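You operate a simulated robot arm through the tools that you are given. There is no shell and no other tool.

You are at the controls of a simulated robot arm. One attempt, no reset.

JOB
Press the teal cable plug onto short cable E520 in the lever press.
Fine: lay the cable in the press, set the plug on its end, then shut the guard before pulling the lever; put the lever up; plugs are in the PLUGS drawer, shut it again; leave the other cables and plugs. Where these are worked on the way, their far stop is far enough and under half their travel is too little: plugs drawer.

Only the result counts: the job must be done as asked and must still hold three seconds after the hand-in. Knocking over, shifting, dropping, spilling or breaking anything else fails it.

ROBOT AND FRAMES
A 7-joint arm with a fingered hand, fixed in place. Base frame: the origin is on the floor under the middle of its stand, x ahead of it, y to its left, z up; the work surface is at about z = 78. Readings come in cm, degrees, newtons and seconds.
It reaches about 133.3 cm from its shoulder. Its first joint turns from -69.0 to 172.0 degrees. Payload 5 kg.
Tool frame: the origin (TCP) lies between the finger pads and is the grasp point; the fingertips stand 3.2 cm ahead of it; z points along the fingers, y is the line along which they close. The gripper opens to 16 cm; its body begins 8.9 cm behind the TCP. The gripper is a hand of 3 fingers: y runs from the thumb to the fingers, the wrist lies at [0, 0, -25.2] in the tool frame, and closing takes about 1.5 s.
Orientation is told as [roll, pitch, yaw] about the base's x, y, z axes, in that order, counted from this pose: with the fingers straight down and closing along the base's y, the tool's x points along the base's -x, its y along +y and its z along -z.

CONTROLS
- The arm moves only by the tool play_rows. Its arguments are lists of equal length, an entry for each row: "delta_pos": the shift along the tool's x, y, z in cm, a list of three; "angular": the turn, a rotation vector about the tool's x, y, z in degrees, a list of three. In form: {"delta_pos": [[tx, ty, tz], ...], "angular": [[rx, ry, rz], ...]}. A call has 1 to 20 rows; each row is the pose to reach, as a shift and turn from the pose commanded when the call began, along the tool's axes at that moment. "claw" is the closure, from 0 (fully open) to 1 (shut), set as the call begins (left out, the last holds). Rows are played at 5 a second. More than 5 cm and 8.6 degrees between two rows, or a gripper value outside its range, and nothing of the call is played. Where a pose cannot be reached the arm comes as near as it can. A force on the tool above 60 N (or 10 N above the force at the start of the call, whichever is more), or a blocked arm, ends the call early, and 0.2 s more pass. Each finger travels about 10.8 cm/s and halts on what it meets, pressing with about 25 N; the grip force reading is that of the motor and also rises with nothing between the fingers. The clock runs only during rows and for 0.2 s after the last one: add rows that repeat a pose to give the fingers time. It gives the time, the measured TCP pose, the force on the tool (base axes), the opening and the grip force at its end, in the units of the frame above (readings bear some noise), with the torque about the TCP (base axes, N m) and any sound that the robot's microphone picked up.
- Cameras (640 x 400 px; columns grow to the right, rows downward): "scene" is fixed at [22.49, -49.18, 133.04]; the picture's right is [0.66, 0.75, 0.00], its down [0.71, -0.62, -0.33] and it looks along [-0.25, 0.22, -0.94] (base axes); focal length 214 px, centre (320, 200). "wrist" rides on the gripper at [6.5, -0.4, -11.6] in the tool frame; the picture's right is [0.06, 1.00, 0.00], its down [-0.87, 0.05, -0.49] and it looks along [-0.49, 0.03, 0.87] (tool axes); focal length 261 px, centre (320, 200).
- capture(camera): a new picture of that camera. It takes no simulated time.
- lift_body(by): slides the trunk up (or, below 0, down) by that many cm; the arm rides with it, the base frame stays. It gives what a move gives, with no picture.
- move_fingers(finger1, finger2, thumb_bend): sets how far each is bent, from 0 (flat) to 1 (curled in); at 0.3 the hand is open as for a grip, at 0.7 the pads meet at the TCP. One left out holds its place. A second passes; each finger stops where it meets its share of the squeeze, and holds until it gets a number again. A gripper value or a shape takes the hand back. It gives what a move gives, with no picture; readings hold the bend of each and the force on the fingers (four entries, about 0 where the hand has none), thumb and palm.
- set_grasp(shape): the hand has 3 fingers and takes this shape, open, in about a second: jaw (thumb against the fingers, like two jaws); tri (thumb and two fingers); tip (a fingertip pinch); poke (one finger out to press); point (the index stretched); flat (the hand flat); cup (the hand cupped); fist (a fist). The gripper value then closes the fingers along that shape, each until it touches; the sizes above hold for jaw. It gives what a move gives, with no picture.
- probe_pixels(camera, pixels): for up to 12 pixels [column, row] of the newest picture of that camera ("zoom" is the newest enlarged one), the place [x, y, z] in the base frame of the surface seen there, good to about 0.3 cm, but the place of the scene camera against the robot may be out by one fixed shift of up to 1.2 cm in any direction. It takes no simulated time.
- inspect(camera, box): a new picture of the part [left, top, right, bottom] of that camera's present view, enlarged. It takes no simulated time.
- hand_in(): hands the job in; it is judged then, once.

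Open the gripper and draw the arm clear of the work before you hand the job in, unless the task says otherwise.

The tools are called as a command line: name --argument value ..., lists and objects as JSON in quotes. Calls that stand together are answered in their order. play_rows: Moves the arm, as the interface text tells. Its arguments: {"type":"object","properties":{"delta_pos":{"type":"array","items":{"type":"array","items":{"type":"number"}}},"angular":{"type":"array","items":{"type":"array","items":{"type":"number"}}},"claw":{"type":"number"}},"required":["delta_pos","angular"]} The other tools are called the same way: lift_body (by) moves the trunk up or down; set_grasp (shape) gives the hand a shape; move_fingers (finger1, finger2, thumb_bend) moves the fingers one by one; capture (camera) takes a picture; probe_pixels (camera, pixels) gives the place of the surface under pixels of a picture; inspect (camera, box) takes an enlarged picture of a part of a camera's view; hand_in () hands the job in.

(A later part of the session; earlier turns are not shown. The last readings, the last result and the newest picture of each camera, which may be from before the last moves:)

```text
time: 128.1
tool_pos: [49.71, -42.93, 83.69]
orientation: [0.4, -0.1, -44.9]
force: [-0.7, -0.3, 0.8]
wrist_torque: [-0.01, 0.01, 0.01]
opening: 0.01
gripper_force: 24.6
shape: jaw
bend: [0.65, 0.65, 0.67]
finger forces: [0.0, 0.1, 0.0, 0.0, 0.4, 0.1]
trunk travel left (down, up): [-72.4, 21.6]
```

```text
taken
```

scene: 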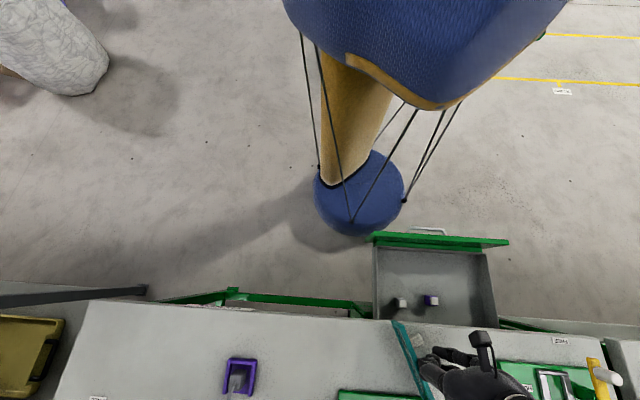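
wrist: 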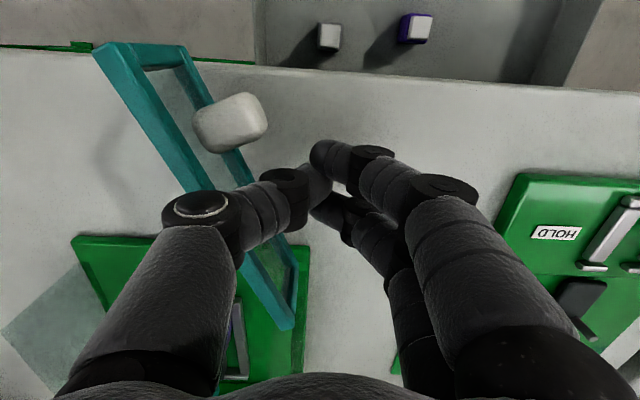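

The guard swings freely (now ~25° closed). Continuing along the arc to push it fully shut.

play_rows --delta_pos '[[-0.1, -1.6, 0], [-0.27, -3.05, 0], [-0.7, -4.45, 0], [-1.37, -5.76, 0], [-2.25, -6.93, 0], [-3.32, -7.93, 0], [-4.55, -8.73, 0], [-5.3, -9.1, 0]]' --angular '[[0, 0, 0], [0, 0, 0], [0, 0, 0], [0, 0, 0], [0, 0, 0], [0, 0, 0], [0, 0, 0], [0, 0, 0]]'

capture --camera "wrist"

capture --camera "scene"

```text
time: 129.9
tool_pos: [47.11, -53.08, 83.61]
orientation: [0.4, 0.0, -44.9]
force: [0.1, 0.9, 0.6]
wrist_torque: [-0.04, -0.01, 0.06]
opening: 0.0
gripper_force: 25.1
shape: jaw
bend: [0.65, 0.65, 0.67]
finger forces: [0.0, 0.5, 0.1, 0.0, 0.1, 0.0]
trunk travel left (down, up): [-72.4, 21.6]
```

```text
taken
```

wrist: 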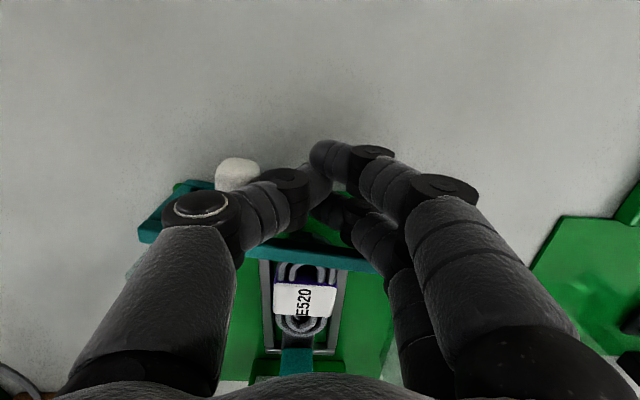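

```text
taken
```

scene: 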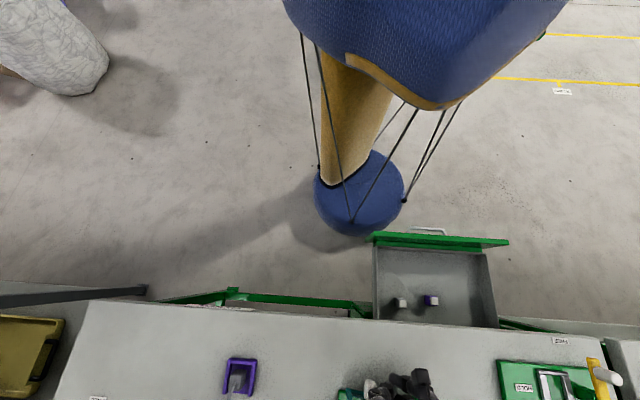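

The guard is almost closed (frame spans the front). A final gentle push of about 1 cm in +v, watching the force.

play_rows --delta_pos '[[-0.3, -0.2, 0], [-0.6, -0.4, 0], [-0.9, -0.5, 0]]' --angular '[[0, 0, 0], [0, 0, 0], [0, 0, 0]]'

capture --camera "wrist"

probe_pixels --camera "wrist" --pixels '[[145, 235], [160, 225], [240, 247], [350, 260], [375, 262], [190, 190], [235, 175], [385, 268]]'

```text
time: 130.7
tool_pos: [47.27, -54.01, 83.56]
orientation: [0.5, 0.0, -44.9]
force: [-4.1, 5.7, -2.4]
wrist_torque: [-0.06, 0.06, 0.3]
opening: 0.0
gripper_force: 25.4
shape: jaw
bend: [0.65, 0.65, 0.67]
finger forces: [0.1, 7.4, 0.0, 0.1, 0.2, 0.0]
trunk travel left (down, up): [-72.4, 21.6]
```

```text
taken
```

wrist: 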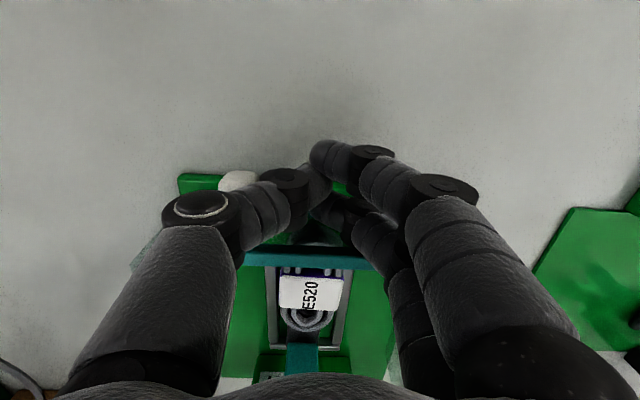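

```text
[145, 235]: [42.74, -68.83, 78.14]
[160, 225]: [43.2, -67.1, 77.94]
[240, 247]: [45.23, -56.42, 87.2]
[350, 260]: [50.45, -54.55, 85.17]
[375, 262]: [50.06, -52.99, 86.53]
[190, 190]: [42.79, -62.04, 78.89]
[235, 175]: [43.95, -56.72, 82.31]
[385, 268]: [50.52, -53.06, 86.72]
```

The guard met its stop (≈7 N reaction). Backing off and lifting to confirm it stays shut.

play_rows --delta_pos '[[2, 0, 0], [4, 0, -2], [4, 0, -6], [4, 0, -10.5], [4, 0, -15], [4, 0, -19]]' --angular '[[0, 0, 0], [0, 0, 0], [0, 0, 0], [0, 0, 0], [0, 0, 0], [0, 0, 0]]'

capture --camera "wrist"

inspect --camera "wrist" --box '[180, 120, 440, 320]'

```text
time: 132.1
tool_pos: [44.31, -51.17, 102.68]
orientation: [0.4, 0.1, -44.9]
force: [0.0, 0.3, 0.3]
wrist_torque: [-0.02, 0.0, 0.0]
opening: 0.0
gripper_force: 25.0
shape: jaw
bend: [0.65, 0.65, 0.67]
finger forces: [0.1, 0.1, 0.0, 0.1, 0.1, 0.1]
trunk travel left (down, up): [-72.4, 21.6]
```

```text
taken
```

wrist: 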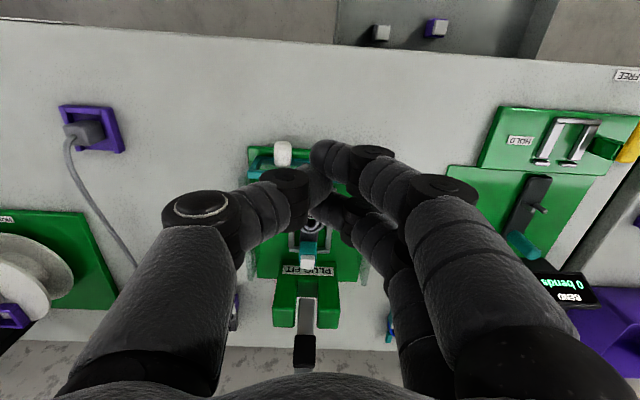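

```text
2.00 times, centred on (310, 220) of wrist
```

zoom: 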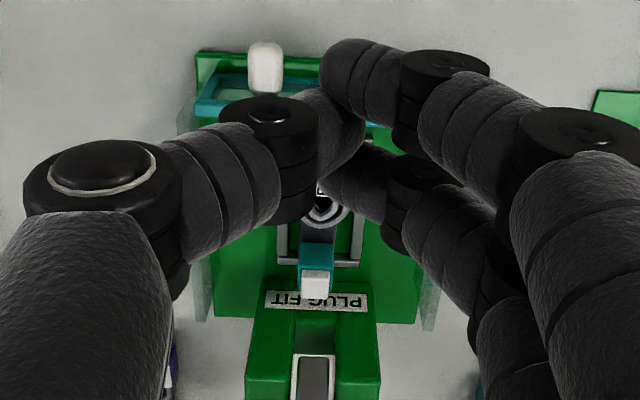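

The guard is shut; plug and cable remain in place. Now the lever: I'll raise the hand, turn to yaw 45° (fingers closing front-back on the T-bar), and open it.

play_rows --delta_pos '[[0, 0, -1.7], [0, 0, -3.4], [0, 0, -5.1], [0, 0, -6.8], [0, 0, -8.5], [0, 0, -10.2], [0, 0, -12], [0, 0, -13.8], [0, 0, -15.5], [0, 0, -17], [0, 0, -18.5], [0, 0, -20]]' --angular '[[0, 0, -7.5], [0, 0, -15], [0, 0, -22.5], [0, 0, -30], [0, 0, -37.5], [0, 0, -45], [0, 0, -52.5], [0, 0, -60], [0, 0, -67.5], [0, 0, -75], [0, 0, -82.5], [0, 0, -90]]' --claw 0.45

capture --camera "wrist"

```text
time: 134.7
tool_pos: [44.32, -51.43, 122.59]
orientation: [0.1, -0.3, 45.2]
force: [-0.2, -0.3, -0.6]
wrist_torque: [-0.01, -0.01, -0.01]
opening: 8.78
gripper_force: 0.1
shape: jaw
bend: [0.72, 0.72, 0.7]
finger forces: [0.0, 0.0, 0.0, 0.1, 0.1, 0.0]
trunk travel left (down, up): [-72.4, 21.6]
```

```text
taken
```

wrist: 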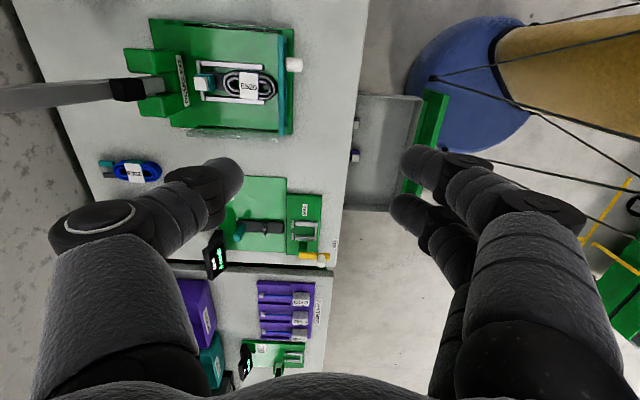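

The guard is clearly shut (teal bar across the plate's front). Now I'll tilt 20° and move to just above/in front of the T-bar.

play_rows --delta_pos '[[0, -3.9, 0], [0, -7.8, 0], [0, -11.6, 0], [0, -15.5, 0], [0, -19.4, 0], [0, -23.3, 0.5], [0, -27.1, 1], [0, -30.5, 1.5]]' --angular '[[2.5, 0, 0], [5, 0, 0], [7.5, 0, 0], [10, 0, 0], [12.5, 0, 0], [15, 0, 0], [17.5, 0, 0], [20, 0, 0]]'

capture --camera "wrist"

```text
time: 136.5
tool_pos: [66.02, -73.02, 121.22]
orientation: [-20.0, -0.5, 45.2]
force: [0.5, 0.2, 0.4]
wrist_torque: [0.0, 0.0, 0.03]
opening: 8.77
gripper_force: 0.0
shape: jaw
bend: [0.72, 0.72, 0.7]
finger forces: [0.0, 0.0, 0.0, 0.0, 0.0, 0.1]
trunk travel left (down, up): [-72.4, 21.6]
```

```text
taken
```

wrist: 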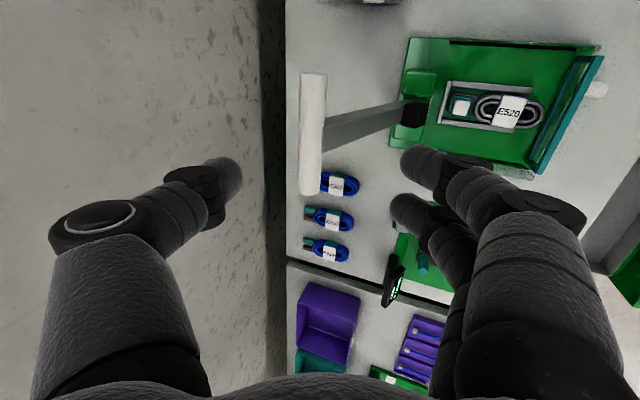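

The T-bar (312,75)–(312,193) lies between thumb and fingers. Probing its position.

probe_pixels --camera "wrist" --pixels '[[312, 85], [312, 110], [312, 135], [312, 165], [312, 185], [303, 135], [321, 135], [340, 128]]'

```text
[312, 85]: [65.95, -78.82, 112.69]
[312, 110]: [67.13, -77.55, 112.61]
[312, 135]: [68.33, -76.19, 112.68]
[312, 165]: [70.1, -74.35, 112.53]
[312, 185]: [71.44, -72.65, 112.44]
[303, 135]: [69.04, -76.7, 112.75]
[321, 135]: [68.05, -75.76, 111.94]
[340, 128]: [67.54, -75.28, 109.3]
```

T-bar centre ≈ (u −5, v 102.2, z 111.7). Advancing ~10 cm along the fingers to straddle it, then closing.

play_rows --delta_pos '[[0, -0.1, 3], [0, -0.2, 6], [0, -0.4, 8.5], [0, -0.42, 9.9]]' --angular '[[0, 0, 0], [0, 0, 0], [0, 0, 0], [0, 0, 0]]'

capture --camera "wrist"

```text
time: 137.5
tool_pos: [68.64, -75.6, 111.93]
orientation: [-20.0, -0.6, 45.2]
force: [0.6, 0.1, 0.5]
wrist_torque: [-0.01, -0.03, 0.01]
opening: 8.78
gripper_force: 0.1
shape: jaw
bend: [0.72, 0.72, 0.7]
finger forces: [0.0, 0.1, 0.1, 0.0, 0.0, 0.0]
trunk travel left (down, up): [-72.4, 21.6]
```

```text
taken
```

wrist: 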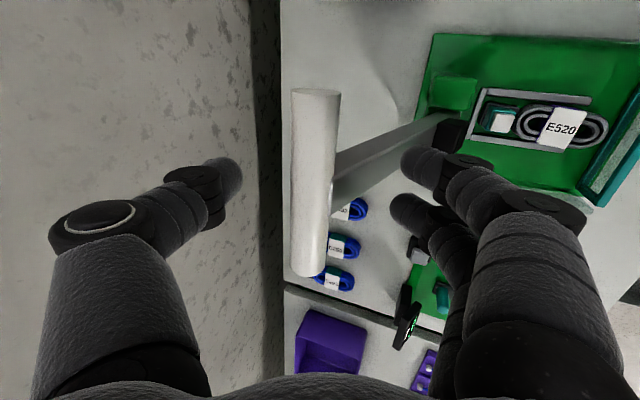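

The T-bar is centred in the hand. Closing on it.

play_rows --delta_pos '[[0, 0, 0], [0, 0, 0], [0, 0, 0], [0, 0, 0], [0, 0, 0]]' --angular '[[0, 0, 0], [0, 0, 0], [0, 0, 0], [0, 0, 0], [0, 0, 0]]' --claw 1.0

capture --camera "wrist"

```text
time: 138.7
tool_pos: [68.57, -75.6, 112.06]
orientation: [-20.0, -0.3, 45.1]
force: [-1.6, 2.8, -0.3]
wrist_torque: [0.69, 0.6, -0.04]
opening: 3.06
gripper_force: 25.1
shape: jaw
bend: [0.73, 0.73, 0.71]
finger forces: [11.0, 13.1, 0.0, 0.0, 22.3, 0.0]
trunk travel left (down, up): [-72.4, 21.6]
```

```text
taken
```

wrist: 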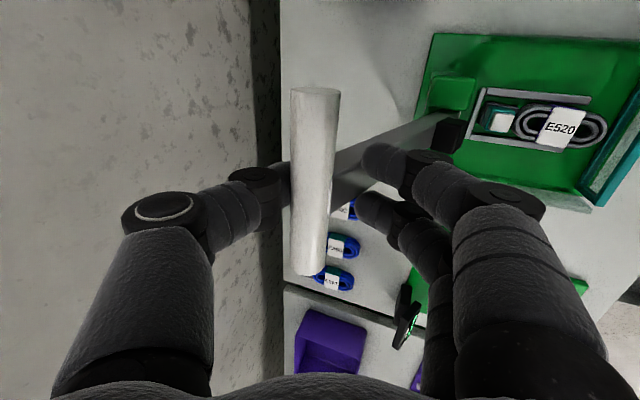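

Gripped the T-bar (11/13/22 N). Guard is shut, so I'll start pulling the lever along its arc toward the robot.

play_rows --delta_pos '[[0, 0.7, -0.5], [0, 1.49, -1.03], [0, 2.3, -1.55], [0, 3.18, -2.08], [0, 4.05, -2.55], [0, 4.91, -3.0]]' --angular '[[0, 0, 0], [0, 0, 0], [0, 0, 0], [0, 0, 0], [0, 0, 0], [0, 0, 0]]'

capture --camera "wrist"

```text
time: 140.1
tool_pos: [64.7, -71.6, 112.99]
orientation: [-20.2, -0.5, 45.0]
force: [-0.1, 1.6, -2.6]
wrist_torque: [0.15, 0.02, -0.06]
opening: 2.73
gripper_force: 25.5
shape: jaw
bend: [0.73, 0.73, 0.73]
finger forces: [8.5, 8.4, 0.0, 0.1, 14.9, 0.0]
trunk travel left (down, up): [-72.4, 21.6]
```

```text
taken
```

wrist: 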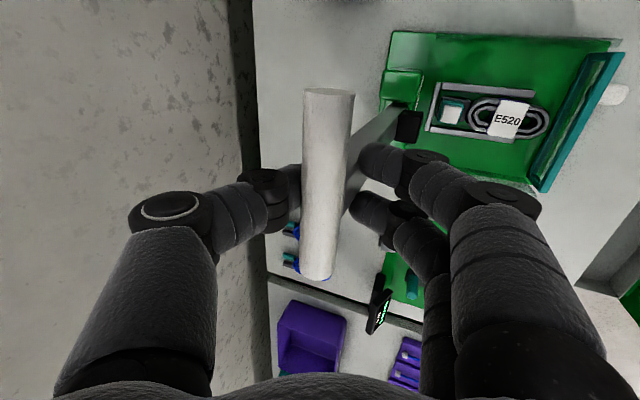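

Low force, lever follows. Continuing the arc past vertical.

play_rows --delta_pos '[[0, 1.79, -0.8], [0, 3.67, -1.49], [0, 5.56, -2.02], [0, 7.49, -2.44], [0, 9.45, -2.72], [0, 11.4, -2.84], [0, 13.4, -2.85]]' --angular '[[0, 0, 0], [0, 0, 0], [0, 0, 0], [0, 0, 0], [0, 0, 0], [0, 0, 0], [0, 0, 0]]'

capture --camera "wrist"

probe_pixels --camera "wrist" --pixels '[[325, 120], [325, 150], [325, 185], [325, 220], [325, 250]]'

```text
time: 141.7
tool_pos: [55.29, -62.18, 111.21]
orientation: [-19.9, -0.3, 45.2]
force: [8.9, -6.2, -16.8]
wrist_torque: [-0.11, -0.19, 0.0]
opening: 2.26
gripper_force: 24.7
shape: jaw
bend: [0.74, 0.74, 0.71]
finger forces: [6.2, 6.6, 0.0, 0.0, 13.3, 0.1]
trunk travel left (down, up): [-72.4, 21.6]
```

```text
taken
```

wrist: 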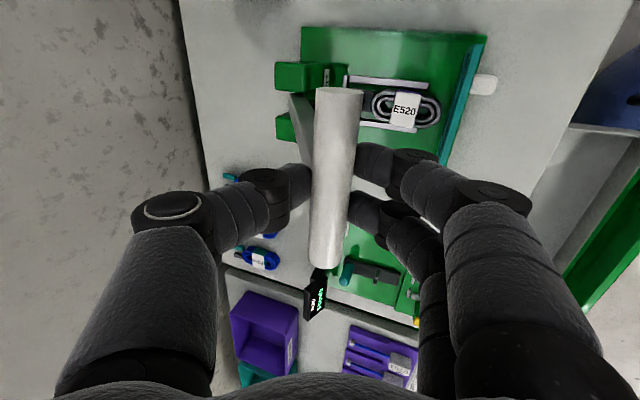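

```text
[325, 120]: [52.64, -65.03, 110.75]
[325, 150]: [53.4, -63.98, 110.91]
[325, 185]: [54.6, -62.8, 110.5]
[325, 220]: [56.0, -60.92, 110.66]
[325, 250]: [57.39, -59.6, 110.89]
```

The lever's arc has a shorter radius than I assumed (fit: pivot v≈94.7, z≈88.8, R≈24; the pad then lands right over the plug at v≈88). I'll re-centre on the bar and continue along the corrected arc.

play_rows --delta_pos '[[0, 0.48, 1.1], [0, 1.9, 1.45], [0, 3.28, 1.79], [0, 4.84, 2.28], [0, 6.46, 2.93], [0, 7.94, 3.67], [0, 9.36, 4.47], [0, 10.8, 5.44], [0, 12.1, 6.45]]' --angular '[[0, 0, 0], [0, 0, 0], [0, 0, 0], [0, 0, 0], [0, 0, 0], [0, 0, 0], [0, 0, 0], [0, 0, 0], [0, 0, 0]]'

capture --camera "wrist"

probe_pixels --camera "wrist" --pixels '[[325, 120], [325, 150], [325, 185], [325, 220], [325, 250]]'

```text
time: 143.7
tool_pos: [48.55, -55.5, 101.05]
orientation: [-20.1, -0.4, 45.1]
force: [7.0, 3.3, 4.4]
wrist_torque: [-0.9, -0.92, 0.15]
opening: 2.76
gripper_force: 24.7
shape: jaw
bend: [0.72, 0.72, 0.72]
finger forces: [14.6, 15.2, 0.0, 0.0, 39.9, 0.0]
trunk travel left (down, up): [-72.4, 21.6]
```

```text
taken
```

wrist: 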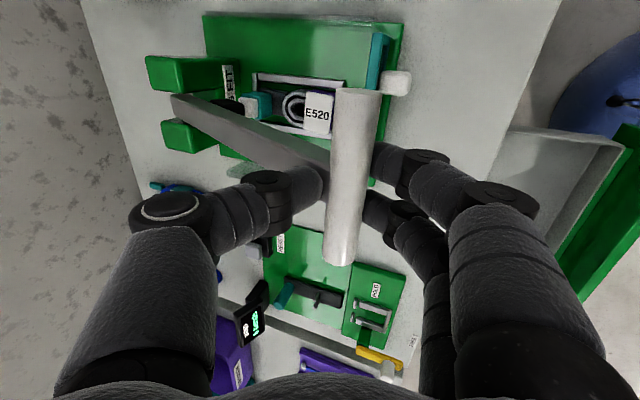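

```text
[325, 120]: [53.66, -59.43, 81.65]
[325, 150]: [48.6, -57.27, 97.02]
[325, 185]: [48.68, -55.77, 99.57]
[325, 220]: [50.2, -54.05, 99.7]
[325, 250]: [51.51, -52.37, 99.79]
```

The shaft is now pressing on the thumb (39.9 N). I'll loosen the grip slightly, keeping the bar caged between the digits, to see whether the lever stays put.

play_rows --delta_pos '[[0, 0, 0], [0, 0, 0], [0, 0, 0]]' --angular '[[0, 0, 0], [0, 0, 0], [0, 0, 0]]' --claw 0.7

capture --camera "wrist"

probe_pixels --camera "wrist" --pixels '[[350, 120], [350, 150], [348, 185], [345, 220], [340, 250], [280, 150], [230, 115]]'

```text
time: 144.5
tool_pos: [48.57, -55.54, 101.0]
orientation: [-20.0, -0.3, 45.1]
force: [0.5, -0.5, -0.5]
wrist_torque: [0.0, 0.03, -0.01]
opening: 4.77
gripper_force: 0.1
shape: jaw
bend: [0.73, 0.73, 0.7]
finger forces: [0.0, 0.0, 0.0, 0.0, 0.0, 0.0]
trunk travel left (down, up): [-72.4, 21.6]
```

```text
taken
```

wrist: 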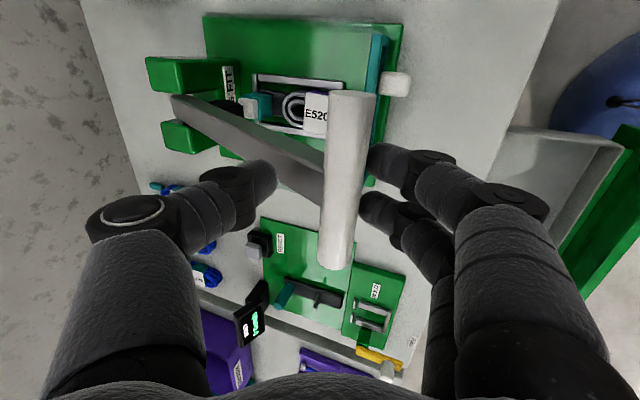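

```text
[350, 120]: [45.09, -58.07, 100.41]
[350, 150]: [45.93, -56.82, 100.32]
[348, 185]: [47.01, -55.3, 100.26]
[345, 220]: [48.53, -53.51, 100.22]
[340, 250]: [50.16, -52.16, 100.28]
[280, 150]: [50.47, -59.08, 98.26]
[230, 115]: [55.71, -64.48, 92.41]
```

The lever stays where it is by itself (bar at v≈72.4, z≈99.4). I'll withdraw upward, straighten the hand, close it, and press the bar down from above.

play_rows --delta_pos '[[0, 0, -3], [0, -0.3, -6], [0, -0.6, -8], [0, -0.6, -8], [0, -0.6, -8]]' --angular '[[0, 0, 0], [0, 0, 0], [-7, 0, 0], [-14, 0, 0], [-20, 0, 0]]'

play_rows --delta_pos '[[0, 0, 0], [0, 0, 0], [0, 0, 0], [0, 0, 0], [0, 0, 0]]' --angular '[[0, 0, 0], [0, 0, 0], [0, 0, 0], [0, 0, 0], [0, 0, 0]]' --claw 1.0

capture --camera "wrist"

```text
time: 145.7
tool_pos: [46.99, -54.13, 108.68]
orientation: [0.1, -0.5, 45.0]
force: [0.1, 0.9, -0.8]
wrist_torque: [-0.01, -0.04, 0.03]
opening: 4.78
gripper_force: 0.0
shape: jaw
bend: [0.73, 0.73, 0.7]
finger forces: [0.1, 0.0, 0.0, 0.0, 0.1, 0.1]
trunk travel left (down, up): [-72.4, 21.6]
```

```text
time: 146.9
tool_pos: [46.99, -53.91, 108.82]
orientation: [0.1, -0.4, 45.1]
force: [0.1, 0.3, -0.2]
wrist_torque: [-0.01, 0.02, -0.01]
opening: 0.0
gripper_force: 24.8
shape: jaw
bend: [0.65, 0.65, 0.67]
finger forces: [0.1, 0.0, 0.0, 0.0, 0.1, 0.1]
trunk travel left (down, up): [-72.4, 21.6]
```

```text
taken
```

wrist: 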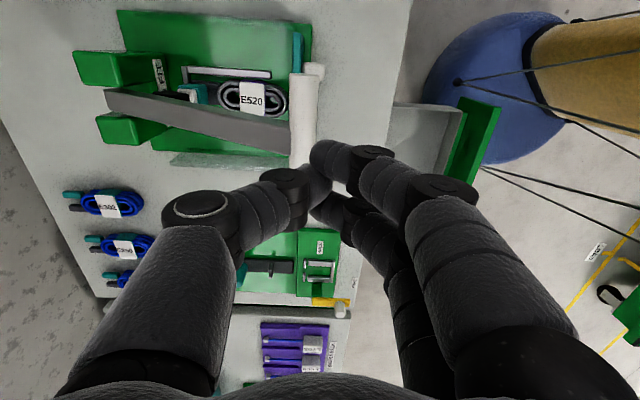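

Let me probe the bar's current position before pressing.

probe_pixels --camera "wrist" --pixels '[[303, 85], [303, 110], [303, 135], [302, 155], [294, 120], [313, 120], [250, 125], [180, 110]]'

```text
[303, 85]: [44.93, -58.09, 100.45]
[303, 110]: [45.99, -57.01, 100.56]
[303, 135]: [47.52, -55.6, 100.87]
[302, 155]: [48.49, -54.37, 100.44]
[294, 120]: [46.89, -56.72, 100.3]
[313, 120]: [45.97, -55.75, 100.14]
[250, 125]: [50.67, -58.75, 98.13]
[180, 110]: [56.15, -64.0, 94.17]
```

Bar axis at v≈72.7, top z≈100.6. Pressing it down along its arc with the closed fingertips.

play_rows --delta_pos '[[0, -1.05, 2.5], [0, -1.05, 4.6], [0, -1.0, 5.8], [0, -0.45, 7.35], [0, -0.1, 8.6], [0, 0.25, 9.8]]' --angular '[[0, 0, 0], [0, 0, 0], [0, 0, 0], [0, 0, 0], [0, 0, 0], [0, 0, 0]]'

capture --camera "wrist"

```text
time: 148.3
tool_pos: [46.78, -53.94, 98.81]
orientation: [0.1, -0.4, 45.2]
force: [0.3, -0.1, 0.8]
wrist_torque: [0.0, 0.01, -0.03]
opening: 0.0
gripper_force: 25.1
shape: jaw
bend: [0.65, 0.65, 0.67]
finger forces: [0.0, 0.0, 0.0, 0.0, 0.0, 0.0]
trunk travel left (down, up): [-72.4, 21.6]
```

```text
taken
```

wrist: 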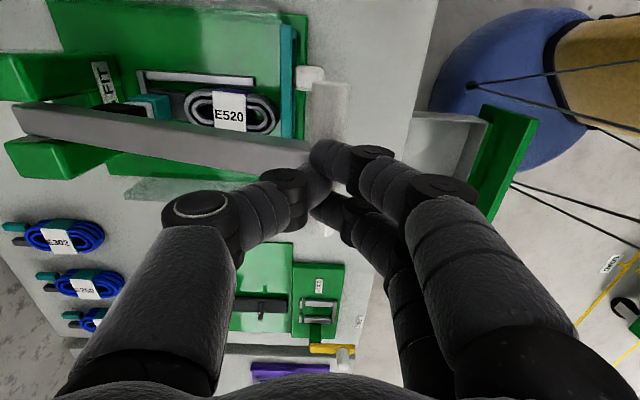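

The lever follows with little force. Continuing down toward horizontal.

play_rows --delta_pos '[[0, 0.3, 1.2], [0, 0.6, 2.4], [0, 0.75, 3.6], [0, 0.85, 4.85]]' --angular '[[0, 0, 0], [0, 0, 0], [0, 0, 0], [0, 0, 0]]'

capture --camera "wrist"

inspect --camera "wrist" --box '[20, 40, 360, 240]'

```text
time: 149.3
tool_pos: [46.33, -53.13, 94.01]
orientation: [0.0, -0.4, 45.1]
force: [-0.6, -0.8, -0.3]
wrist_torque: [-0.02, -0.02, -0.06]
opening: 0.0
gripper_force: 24.5
shape: jaw
bend: [0.66, 0.66, 0.67]
finger forces: [0.1, 0.1, 0.0, 0.0, 0.1, 0.0]
trunk travel left (down, up): [-72.4, 21.6]
```

```text
taken
```

wrist: 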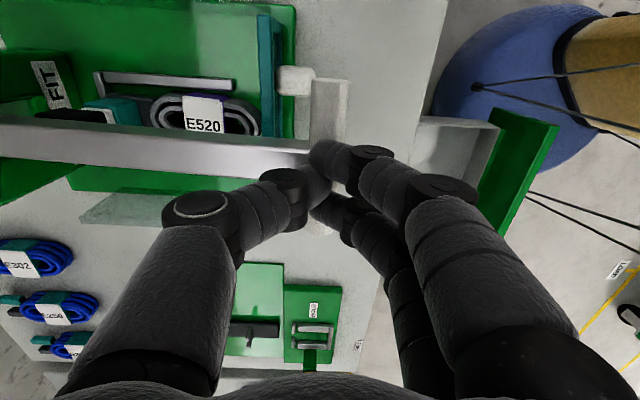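

```text
1.88 times, centred on (190, 140) of wrist
```

zoom: 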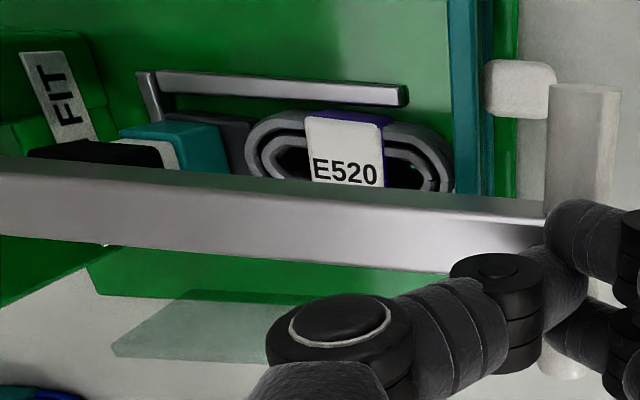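

The black pad is coming down over the plug. Let me probe the pad and plug positions before the final press.

probe_pixels --camera "zoom" --pixels '[[60, 150], [110, 148], [150, 145], [170, 155], [190, 140], [215, 150], [100, 200], [300, 225], [450, 240], [340, 170], [580, 100], [580, 150]]'

```text
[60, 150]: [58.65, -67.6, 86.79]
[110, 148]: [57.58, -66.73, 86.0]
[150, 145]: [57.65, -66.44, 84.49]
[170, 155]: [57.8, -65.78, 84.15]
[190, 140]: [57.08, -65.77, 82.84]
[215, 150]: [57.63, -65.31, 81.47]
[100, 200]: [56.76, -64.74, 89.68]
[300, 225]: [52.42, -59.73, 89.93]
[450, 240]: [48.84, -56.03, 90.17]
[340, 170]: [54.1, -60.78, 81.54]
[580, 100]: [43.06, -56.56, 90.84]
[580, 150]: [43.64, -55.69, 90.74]
```

The pad's bottom (~85.8) is just above the plug's nose (~84.9). Pressing on in small steps.

play_rows --delta_pos '[[0, 0, 0.5], [0, 0, 1], [0, 0, 1.5]]' --angular '[[0, 0, 0], [0, 0, 0], [0, 0, 0]]'

play_rows --delta_pos '[[0, 0, 0.4], [0, 0, 0.8], [0, -0.05, 1.2]]' --angular '[[0, 0, 0], [0, 0, 0], [0, 0, 0]]'

inspect --camera "wrist" --box '[20, 40, 360, 240]'

```text
time: 150.1
tool_pos: [46.42, -53.17, 92.9]
orientation: [-0.2, -0.5, 45.1]
force: [1.0, -4.4, 27.5]
wrist_torque: [-0.25, -0.03, 0.0]
opening: 0.0
gripper_force: 24.4
shape: jaw
bend: [0.67, 0.66, 0.68]
finger forces: [0.1, 0.1, 0.0, 0.1, 0.0, 0.0]
trunk travel left (down, up): [-72.4, 21.6]
```

```text
time: 150.6
tool_pos: [46.48, -53.13, 92.67]
orientation: [-0.5, -0.5, 45.2]
force: [-6.8, -3.9, 44.0]
wrist_torque: [-0.33, 0.34, -0.03]
opening: 0.0
gripper_force: 25.1
shape: jaw
bend: [0.68, 0.67, 0.69]
finger forces: [0.1, 0.0, 0.0, 0.0, 54.5, 0.0]
trunk travel left (down, up): [-72.4, 21.6]
stopped in row 2: the force on the tool passed its limit at 67 N (the readings are from after the stop); the commanded pose is now the measured one
```

```text
1.88 times, centred on (190, 140) of wrist
```

zoom: 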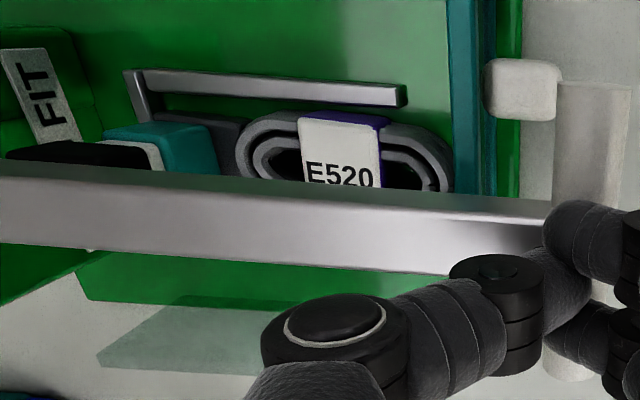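

The lever met firm resistance (67 N) near horizontal. I'll check the plug's height and pad position for whether it's fully pressed.

capture --camera "wrist"

inspect --camera "wrist" --box '[20, 90, 180, 170]'

probe_pixels --camera "zoom" --pixels '[[120, 170], [200, 165], [230, 165], [250, 180], [265, 170], [290, 160], [330, 150], [300, 120], [380, 160], [440, 180], [560, 190], [100, 215]]'

```text
taken
```

wrist: 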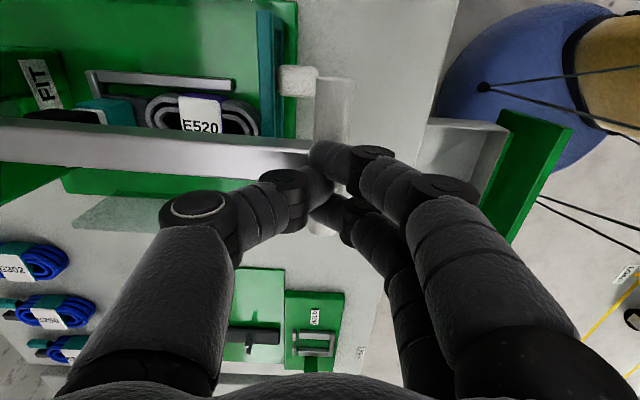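

```text
4.00 times, centred on (100, 130) of wrist
```

zoom: 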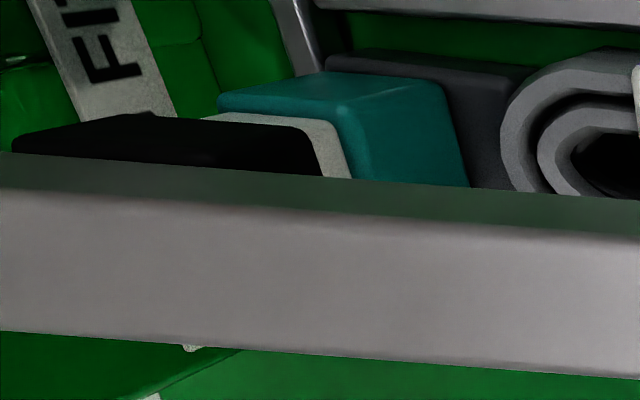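

```text
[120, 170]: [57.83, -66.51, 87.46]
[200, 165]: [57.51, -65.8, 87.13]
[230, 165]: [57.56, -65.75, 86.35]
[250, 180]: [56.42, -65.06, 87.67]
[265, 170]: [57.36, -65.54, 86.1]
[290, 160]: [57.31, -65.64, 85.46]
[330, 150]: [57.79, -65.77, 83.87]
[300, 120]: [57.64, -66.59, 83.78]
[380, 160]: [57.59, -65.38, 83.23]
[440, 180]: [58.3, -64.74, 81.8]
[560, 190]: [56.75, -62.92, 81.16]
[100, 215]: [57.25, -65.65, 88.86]
```

The pad sits on the plug's nose with the lever about horizontal. I'll hold the pressure for a second to make sure it's fully seated.

play_rows --delta_pos '[[0, 0, 0.05], [0, 0, 0.1], [0, 0, 0.1], [0, 0, 0.1], [0, 0, 0.1], [0, 0, 0.1]]' --angular '[[0, 0, 0], [0, 0, 0], [0, 0, 0], [0, 0, 0], [0, 0, 0], [0, 0, 0]]'

inspect --camera "wrist" --box '[20, 90, 180, 170]'

```text
time: 151.2
tool_pos: [46.72, -53.28, 92.63]
orientation: [-0.6, -0.6, 45.2]
force: [-8.4, -2.3, 42.1]
wrist_torque: [-0.38, 0.49, -0.08]
opening: 0.02
gripper_force: 24.9
shape: jaw
bend: [0.69, 0.67, 0.69]
finger forces: [30.4, 0.0, 0.1, 0.0, 53.1, 0.0]
trunk travel left (down, up): [-72.4, 21.6]
stopped in row 3: the force on the tool passed its limit at 61 N (the readings are from after the stop); the commanded pose is now the measured one
```

```text
4.00 times, centred on (100, 130) of wrist
```

zoom: 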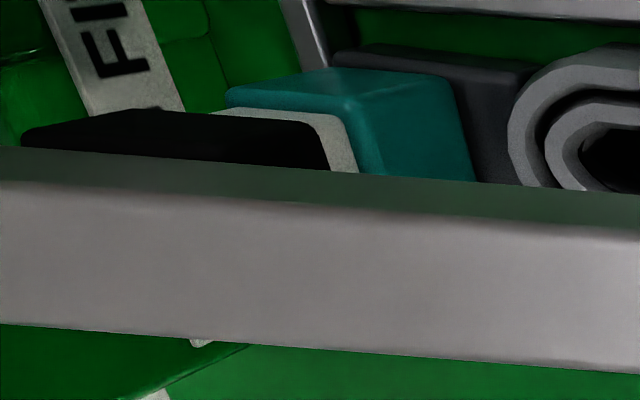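

Solid stop reached (61 N, no further travel). Now I'll put the lever back up: lift off, then grip the T-bar on its right half (clear of shaft and knob).

play_rows --delta_pos '[[0, 0, -2], [0, 0, -5], [0, 0, -8], [-1.5, 0, -8], [-2.8, 0, -8], [-2.8, 0, -8]]' --angular '[[0, 0, 0], [0, 0, 0], [0, 0, 0], [0, 0, 0], [0.5, 0.5, 0], [0.5, 0.5, 0]]' --claw 1.0

play_rows --delta_pos '[[0, 0, 0], [0, 0, 0], [0, 0, 0], [0, 0, 0]]' --angular '[[0, 0, 0], [0, 0, 0], [0, 0, 0], [0, 0, 0]]' --claw 0.6

capture --camera "wrist"

inspect --camera "wrist" --box '[20, 40, 360, 240]'

```text
time: 152.6
tool_pos: [48.5, -51.32, 100.43]
orientation: [-1.0, 0.0, 45.1]
force: [0.2, -0.2, -0.3]
wrist_torque: [-0.04, 0.0, 0.01]
opening: 0.0
gripper_force: 24.4
shape: jaw
bend: [0.66, 0.66, 0.68]
finger forces: [0.0, 0.0, 0.0, 0.0, 0.0, 0.0]
trunk travel left (down, up): [-72.4, 21.6]
```

```text
time: 153.6
tool_pos: [48.45, -51.23, 100.47]
orientation: [-1.0, 0.1, 45.1]
force: [0.4, 0.6, -0.3]
wrist_torque: [0.04, 0.0, 0.0]
opening: 6.34
gripper_force: 0.1
shape: jaw
bend: [0.73, 0.73, 0.7]
finger forces: [0.0, 0.0, 0.0, 0.1, 0.0, 0.0]
trunk travel left (down, up): [-72.4, 21.6]
```

```text
taken
```

wrist: 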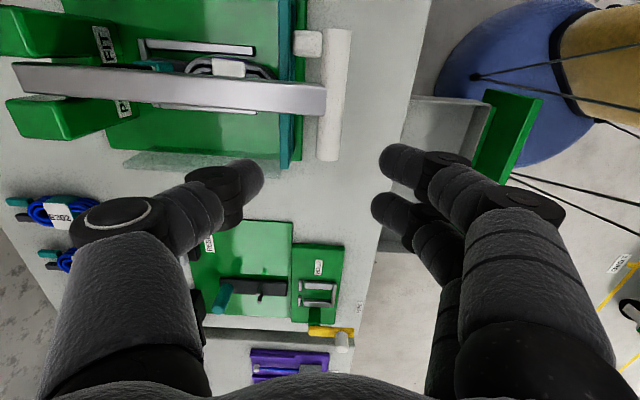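

```text
1.88 times, centred on (190, 140) of wrist
```

zoom: 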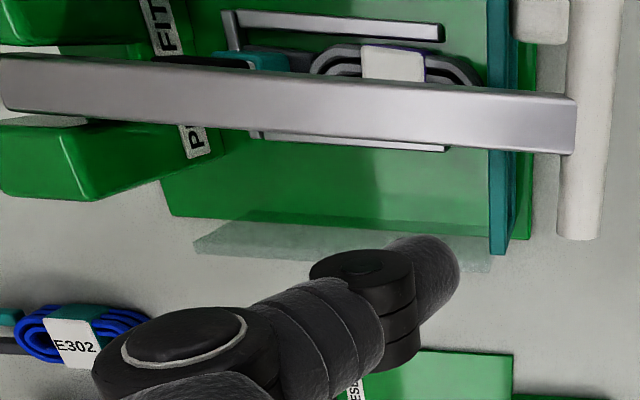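

The lever stays down. Probing the T-bar for the grip.

probe_pixels --camera "wrist" --pixels '[[338, 45], [335, 80], [333, 110], [331, 145], [322, 130], [343, 130], [260, 95], [150, 85], [305, 42]]'

```text
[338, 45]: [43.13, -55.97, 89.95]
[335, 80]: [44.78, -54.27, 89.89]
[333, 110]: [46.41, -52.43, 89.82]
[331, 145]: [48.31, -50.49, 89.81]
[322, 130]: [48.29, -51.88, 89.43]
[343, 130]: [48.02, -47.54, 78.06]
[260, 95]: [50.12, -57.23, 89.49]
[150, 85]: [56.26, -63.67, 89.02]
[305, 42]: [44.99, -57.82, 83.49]
```

Gripping the T-bar's right half (TCP u≈−2.2, v≈70, z≈89.8): lowering and closing.

play_rows --delta_pos '[[0.1, 0.3, 4], [0.2, 0.5, 8], [0.25, 0.5, 10.7], [0.25, 0.5, 10.7]]' --angular '[[0, 0, 0], [0, 0, 0], [0, 0, 0], [0, 0, 0]]'

play_rows --delta_pos '[[0, 0, 0], [0, 0, 0], [0, 0, 0], [0, 0, 0], [0, 0, 0]]' --angular '[[0, 0, 0], [0, 0, 0], [0, 0, 0], [0, 0, 0], [0, 0, 0]]' --claw 1.0

capture --camera "wrist"

```text
time: 154.6
tool_pos: [48.2, -51.16, 89.84]
orientation: [-1.0, -0.2, 45.2]
force: [0.5, -0.3, 0.8]
wrist_torque: [-0.02, 0.0, 0.0]
opening: 6.37
gripper_force: 0.1
shape: jaw
bend: [0.73, 0.73, 0.7]
finger forces: [0.1, 0.0, 0.1, 0.0, 0.0, 0.0]
trunk travel left (down, up): [-72.4, 21.6]
```

```text
time: 155.8
tool_pos: [48.3, -51.27, 89.84]
orientation: [-0.9, 0.0, 45.2]
force: [1.1, -0.7, -0.4]
wrist_torque: [0.0, 0.02, -0.02]
opening: 1.11
gripper_force: 24.8
shape: jaw
bend: [0.72, 0.72, 0.71]
finger forces: [8.9, 9.0, 0.0, 0.0, 19.0, 0.1]
trunk travel left (down, up): [-72.4, 21.6]
```

```text
taken
```

wrist: 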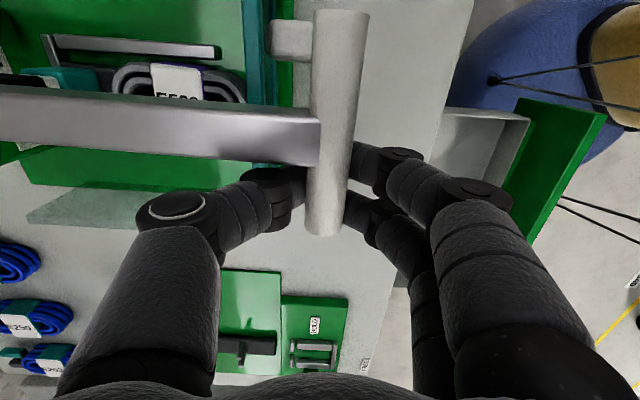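

Bar caged in the fingers. Lifting the lever along its arc.

play_rows --delta_pos '[[0, 0, -1], [0, -0.15, -2.2], [0, -0.35, -3.45], [0, -0.55, -4.75], [0, -0.8, -6], [0, -1.15, -7.25], [0, -1.55, -8.45], [0, -2.0, -9.65], [0, -2.55, -10.85], [0, -3.1, -11.95], [0, -3.8, -13.1], [0, -4.5, -14.15]]' --angular '[[0, 0, 0], [0, 0, 0], [0, 0, 0], [0, 0, 0], [0, 0, 0], [0, 0, 0], [0, 0, 0], [0, 0, 0], [0, 0, 0], [0, 0, 0], [0, 0, 0], [0, 0, 0]]'

capture --camera "wrist"

```text
time: 158.4
tool_pos: [51.43, -54.5, 103.45]
orientation: [-0.7, 0.1, 45.1]
force: [23.5, -19.6, -29.7]
wrist_torque: [0.39, 0.4, 0.07]
opening: 0.57
gripper_force: 25.2
shape: jaw
bend: [0.74, 0.74, 0.69]
finger forces: [0.9, 0.3, 0.1, 0.1, 39.4, 0.1]
trunk travel left (down, up): [-72.4, 21.6]
```

```text
taken
```

wrist: 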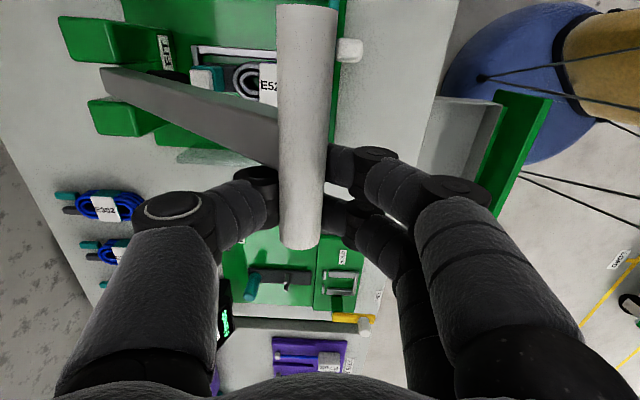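

The reaction (lever pulling +v and down ~40 N) says my arc is slightly too wide. Probing the bar to correct.

probe_pixels --camera "wrist" --pixels '[[307, 60], [305, 110], [303, 160], [302, 210], [285, 150], [327, 150], [200, 115], [130, 88]]'

```text
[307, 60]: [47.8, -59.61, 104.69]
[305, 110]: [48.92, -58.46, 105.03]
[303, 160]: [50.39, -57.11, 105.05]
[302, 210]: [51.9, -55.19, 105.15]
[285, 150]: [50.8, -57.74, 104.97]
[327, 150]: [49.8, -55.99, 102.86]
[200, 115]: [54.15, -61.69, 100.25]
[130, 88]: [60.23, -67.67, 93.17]
```

Refit: pivot (v 94.9, z 87.85), R≈24.9. Re-centring on the bar and continuing up the corrected arc.

play_rows --delta_pos '[[0, -1.1, -0.45], [0, -2.4, -1.95], [0, -4.0, -3.45], [0, -5.75, -4.75], [0, -7.6, -5.95], [0, -9.5, -6.95], [0, -11.5, -7.75]]' --angular '[[0, 0, 0], [0, 0, 0], [0, 0, 0], [0, 0, 0], [0, 0, 0], [0, 0, 0], [0, 0, 0]]'

capture --camera "wrist"

```text
time: 160.0
tool_pos: [59.4, -62.59, 111.23]
orientation: [-0.7, 0.0, 45.1]
force: [6.5, -12.0, -42.4]
wrist_torque: [0.51, 0.56, -0.16]
opening: 0.56
gripper_force: 25.1
shape: jaw
bend: [0.73, 0.74, 0.68]
finger forces: [5.6, 2.5, 0.0, 0.1, 35.9, 0.1]
trunk travel left (down, up): [-72.4, 21.6]
```

```text
taken
```

wrist: 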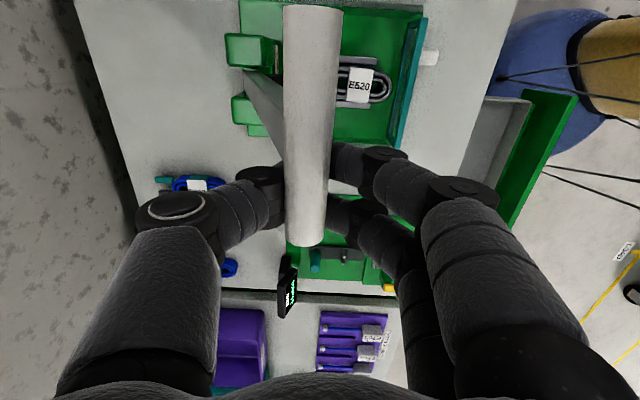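

probe_pixels --camera "wrist" --pixels '[[312, 60], [310, 110], [308, 160], [305, 210], [290, 150], [328, 150]]'

```text
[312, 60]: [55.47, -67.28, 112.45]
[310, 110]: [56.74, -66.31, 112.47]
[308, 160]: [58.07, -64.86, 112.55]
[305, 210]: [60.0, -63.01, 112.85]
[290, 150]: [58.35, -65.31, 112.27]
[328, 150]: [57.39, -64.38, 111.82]
```

Bar at (v 87.0, z 111.4), α≈−18°. I'll ease the hand down 0.8 cm relative to the bar and continue past vertical.

play_rows --delta_pos '[[0, -0.64, 0.7], [0, -2.14, 0.13], [0, -4.24, -0.32], [0, -6.39, -0.62], [0, -8.6, -0.72], [0, -10.8, -0.62]]' --angular '[[0, 0, 0], [0, 0, 0], [0, 0, 0], [0, 0, 0], [0, 0, 0], [0, 0, 0]]'

capture --camera "wrist"

probe_pixels --camera "wrist" --pixels '[[312, 60], [310, 110], [308, 160], [305, 210]]'

```text
time: 161.4
tool_pos: [67.05, -69.94, 112.6]
orientation: [-0.9, 0.0, 45.3]
force: [-5.0, 1.3, -22.9]
wrist_torque: [0.48, 0.92, -0.33]
opening: 0.78
gripper_force: 25.7
shape: jaw
bend: [0.74, 0.74, 0.69]
finger forces: [19.4, 2.7, 0.0, 0.0, 32.0, 0.1]
trunk travel left (down, up): [-72.4, 21.6]
```

```text
taken
```

wrist: 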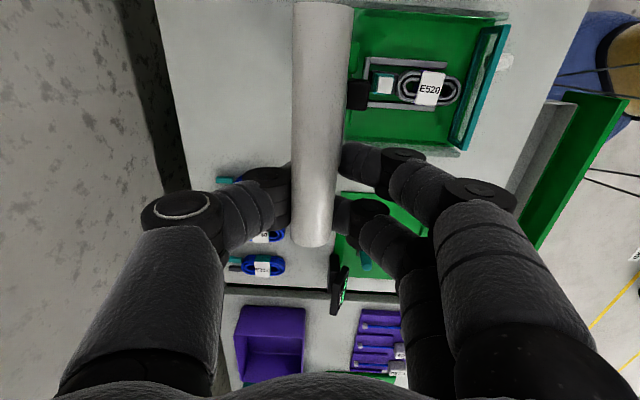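

```text
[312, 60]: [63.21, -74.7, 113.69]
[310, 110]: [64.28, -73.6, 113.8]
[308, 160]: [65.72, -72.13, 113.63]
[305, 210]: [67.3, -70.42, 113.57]
```

Past vertical (α≈+6°). Pushing on to the rear stop.

play_rows --delta_pos '[[0, -1.0, 0.35], [0, -1.9, 0.6], [0, -2.8, 0.85], [0, -3.7, 1.1], [0, -4.4, 1.3], [0, -5.0, 1.5], [0, -5.5, 1.65]]' --angular '[[0, 0, 0], [0, 0, 0], [0, 0, 0], [0, 0, 0], [0, 0, 0], [0, 0, 0], [0, 0, 0]]'

capture --camera "wrist"

probe_pixels --camera "wrist" --pixels '[[312, 60], [310, 110], [308, 160], [305, 210]]'

```text
time: 163.0
tool_pos: [70.81, -73.68, 111.14]
orientation: [-1.0, -0.1, 45.3]
force: [-4.7, 5.0, 0.0]
wrist_torque: [0.83, 1.43, -0.73]
opening: 1.0
gripper_force: 25.0
shape: jaw
bend: [0.75, 0.74, 0.69]
finger forces: [34.9, 0.9, 0.1, 0.0, 30.1, 0.0]
trunk travel left (down, up): [-72.4, 21.6]
```

```text
taken
```

wrist: 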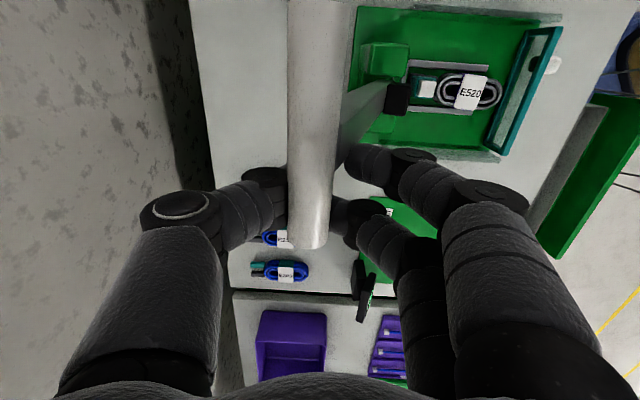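

```text
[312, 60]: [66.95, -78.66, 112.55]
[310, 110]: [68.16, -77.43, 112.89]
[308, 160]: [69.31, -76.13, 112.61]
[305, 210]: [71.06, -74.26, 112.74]
```

The bar is back at its original place (v≈102.5, z≈111.6), pressing lightly on its rear stop. Releasing the lever.

play_rows --delta_pos '[[0, 0, 0], [0, 0, 0], [0, 0, 0], [0, 0, 0]]' --angular '[[0, 0, 0], [0, 0, 0], [0, 0, 0], [0, 0, 0]]' --claw 0.5

play_rows --delta_pos '[[0, 0.3, -3], [0, 0.5, -6], [0, 0.5, -10], [0, 2, -13]]' --angular '[[0, 0, 0], [0, 0, 0], [0, 0, 0], [0, 0, 0]]'

capture --camera "wrist"

probe_pixels --camera "wrist" --pixels '[[312, 60], [310, 110], [308, 140], [305, 170]]'

```text
time: 164.0
tool_pos: [70.9, -73.79, 111.22]
orientation: [-0.9, 0.0, 45.2]
force: [0.5, -0.2, 0.1]
wrist_torque: [-0.03, 0.04, 0.01]
opening: 7.95
gripper_force: 0.0
shape: jaw
bend: [0.72, 0.72, 0.7]
finger forces: [0.0, 0.1, 0.0, 0.0, 0.1, 0.1]
trunk travel left (down, up): [-72.4, 21.6]
```

```text
time: 165.0
tool_pos: [69.14, -72.08, 124.26]
orientation: [-1.2, -0.1, 45.2]
force: [-0.2, -0.4, -0.1]
wrist_torque: [-0.03, -0.08, -0.02]
opening: 7.95
gripper_force: 0.1
shape: jaw
bend: [0.72, 0.72, 0.7]
finger forces: [0.1, 0.1, 0.0, 0.0, 0.0, 0.0]
trunk travel left (down, up): [-72.4, 21.6]
```

```text
taken
```

wrist: 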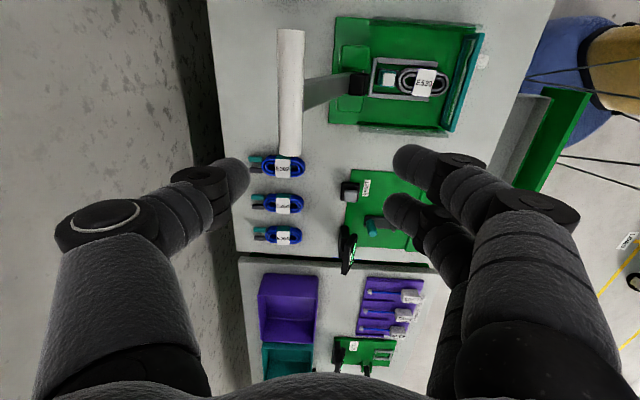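

```text
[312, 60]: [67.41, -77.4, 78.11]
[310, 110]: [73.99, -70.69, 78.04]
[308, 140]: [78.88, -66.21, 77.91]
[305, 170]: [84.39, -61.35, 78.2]
```

The lever is up. Moving back and to the side to look at the press and the plug's height.

play_rows --delta_pos '[[0, 4, 0], [0, 8, 0], [0, 12, 0], [2, 15.5, 1], [6, 16, 4], [10, 16, 7], [13.5, 16, 10]]' --angular '[[0, 0, 0], [0, 0, 0], [0, 0, 0], [0, 0, 0], [0, 0, 0], [0, 0, 0], [0, 0, 0]]'

capture --camera "wrist"

inspect --camera "wrist" --box '[220, 60, 440, 200]'

```text
refused: row 5 steps farther than a row can; nothing moved
```

```text
taken
```

wrist: 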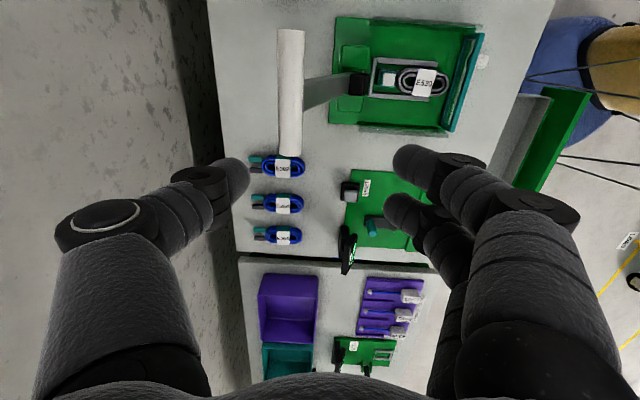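

```text
2.86 times, centred on (330, 130) of wrist
```

zoom: 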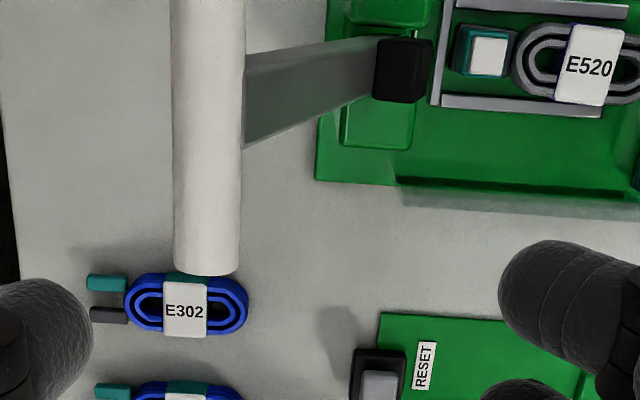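

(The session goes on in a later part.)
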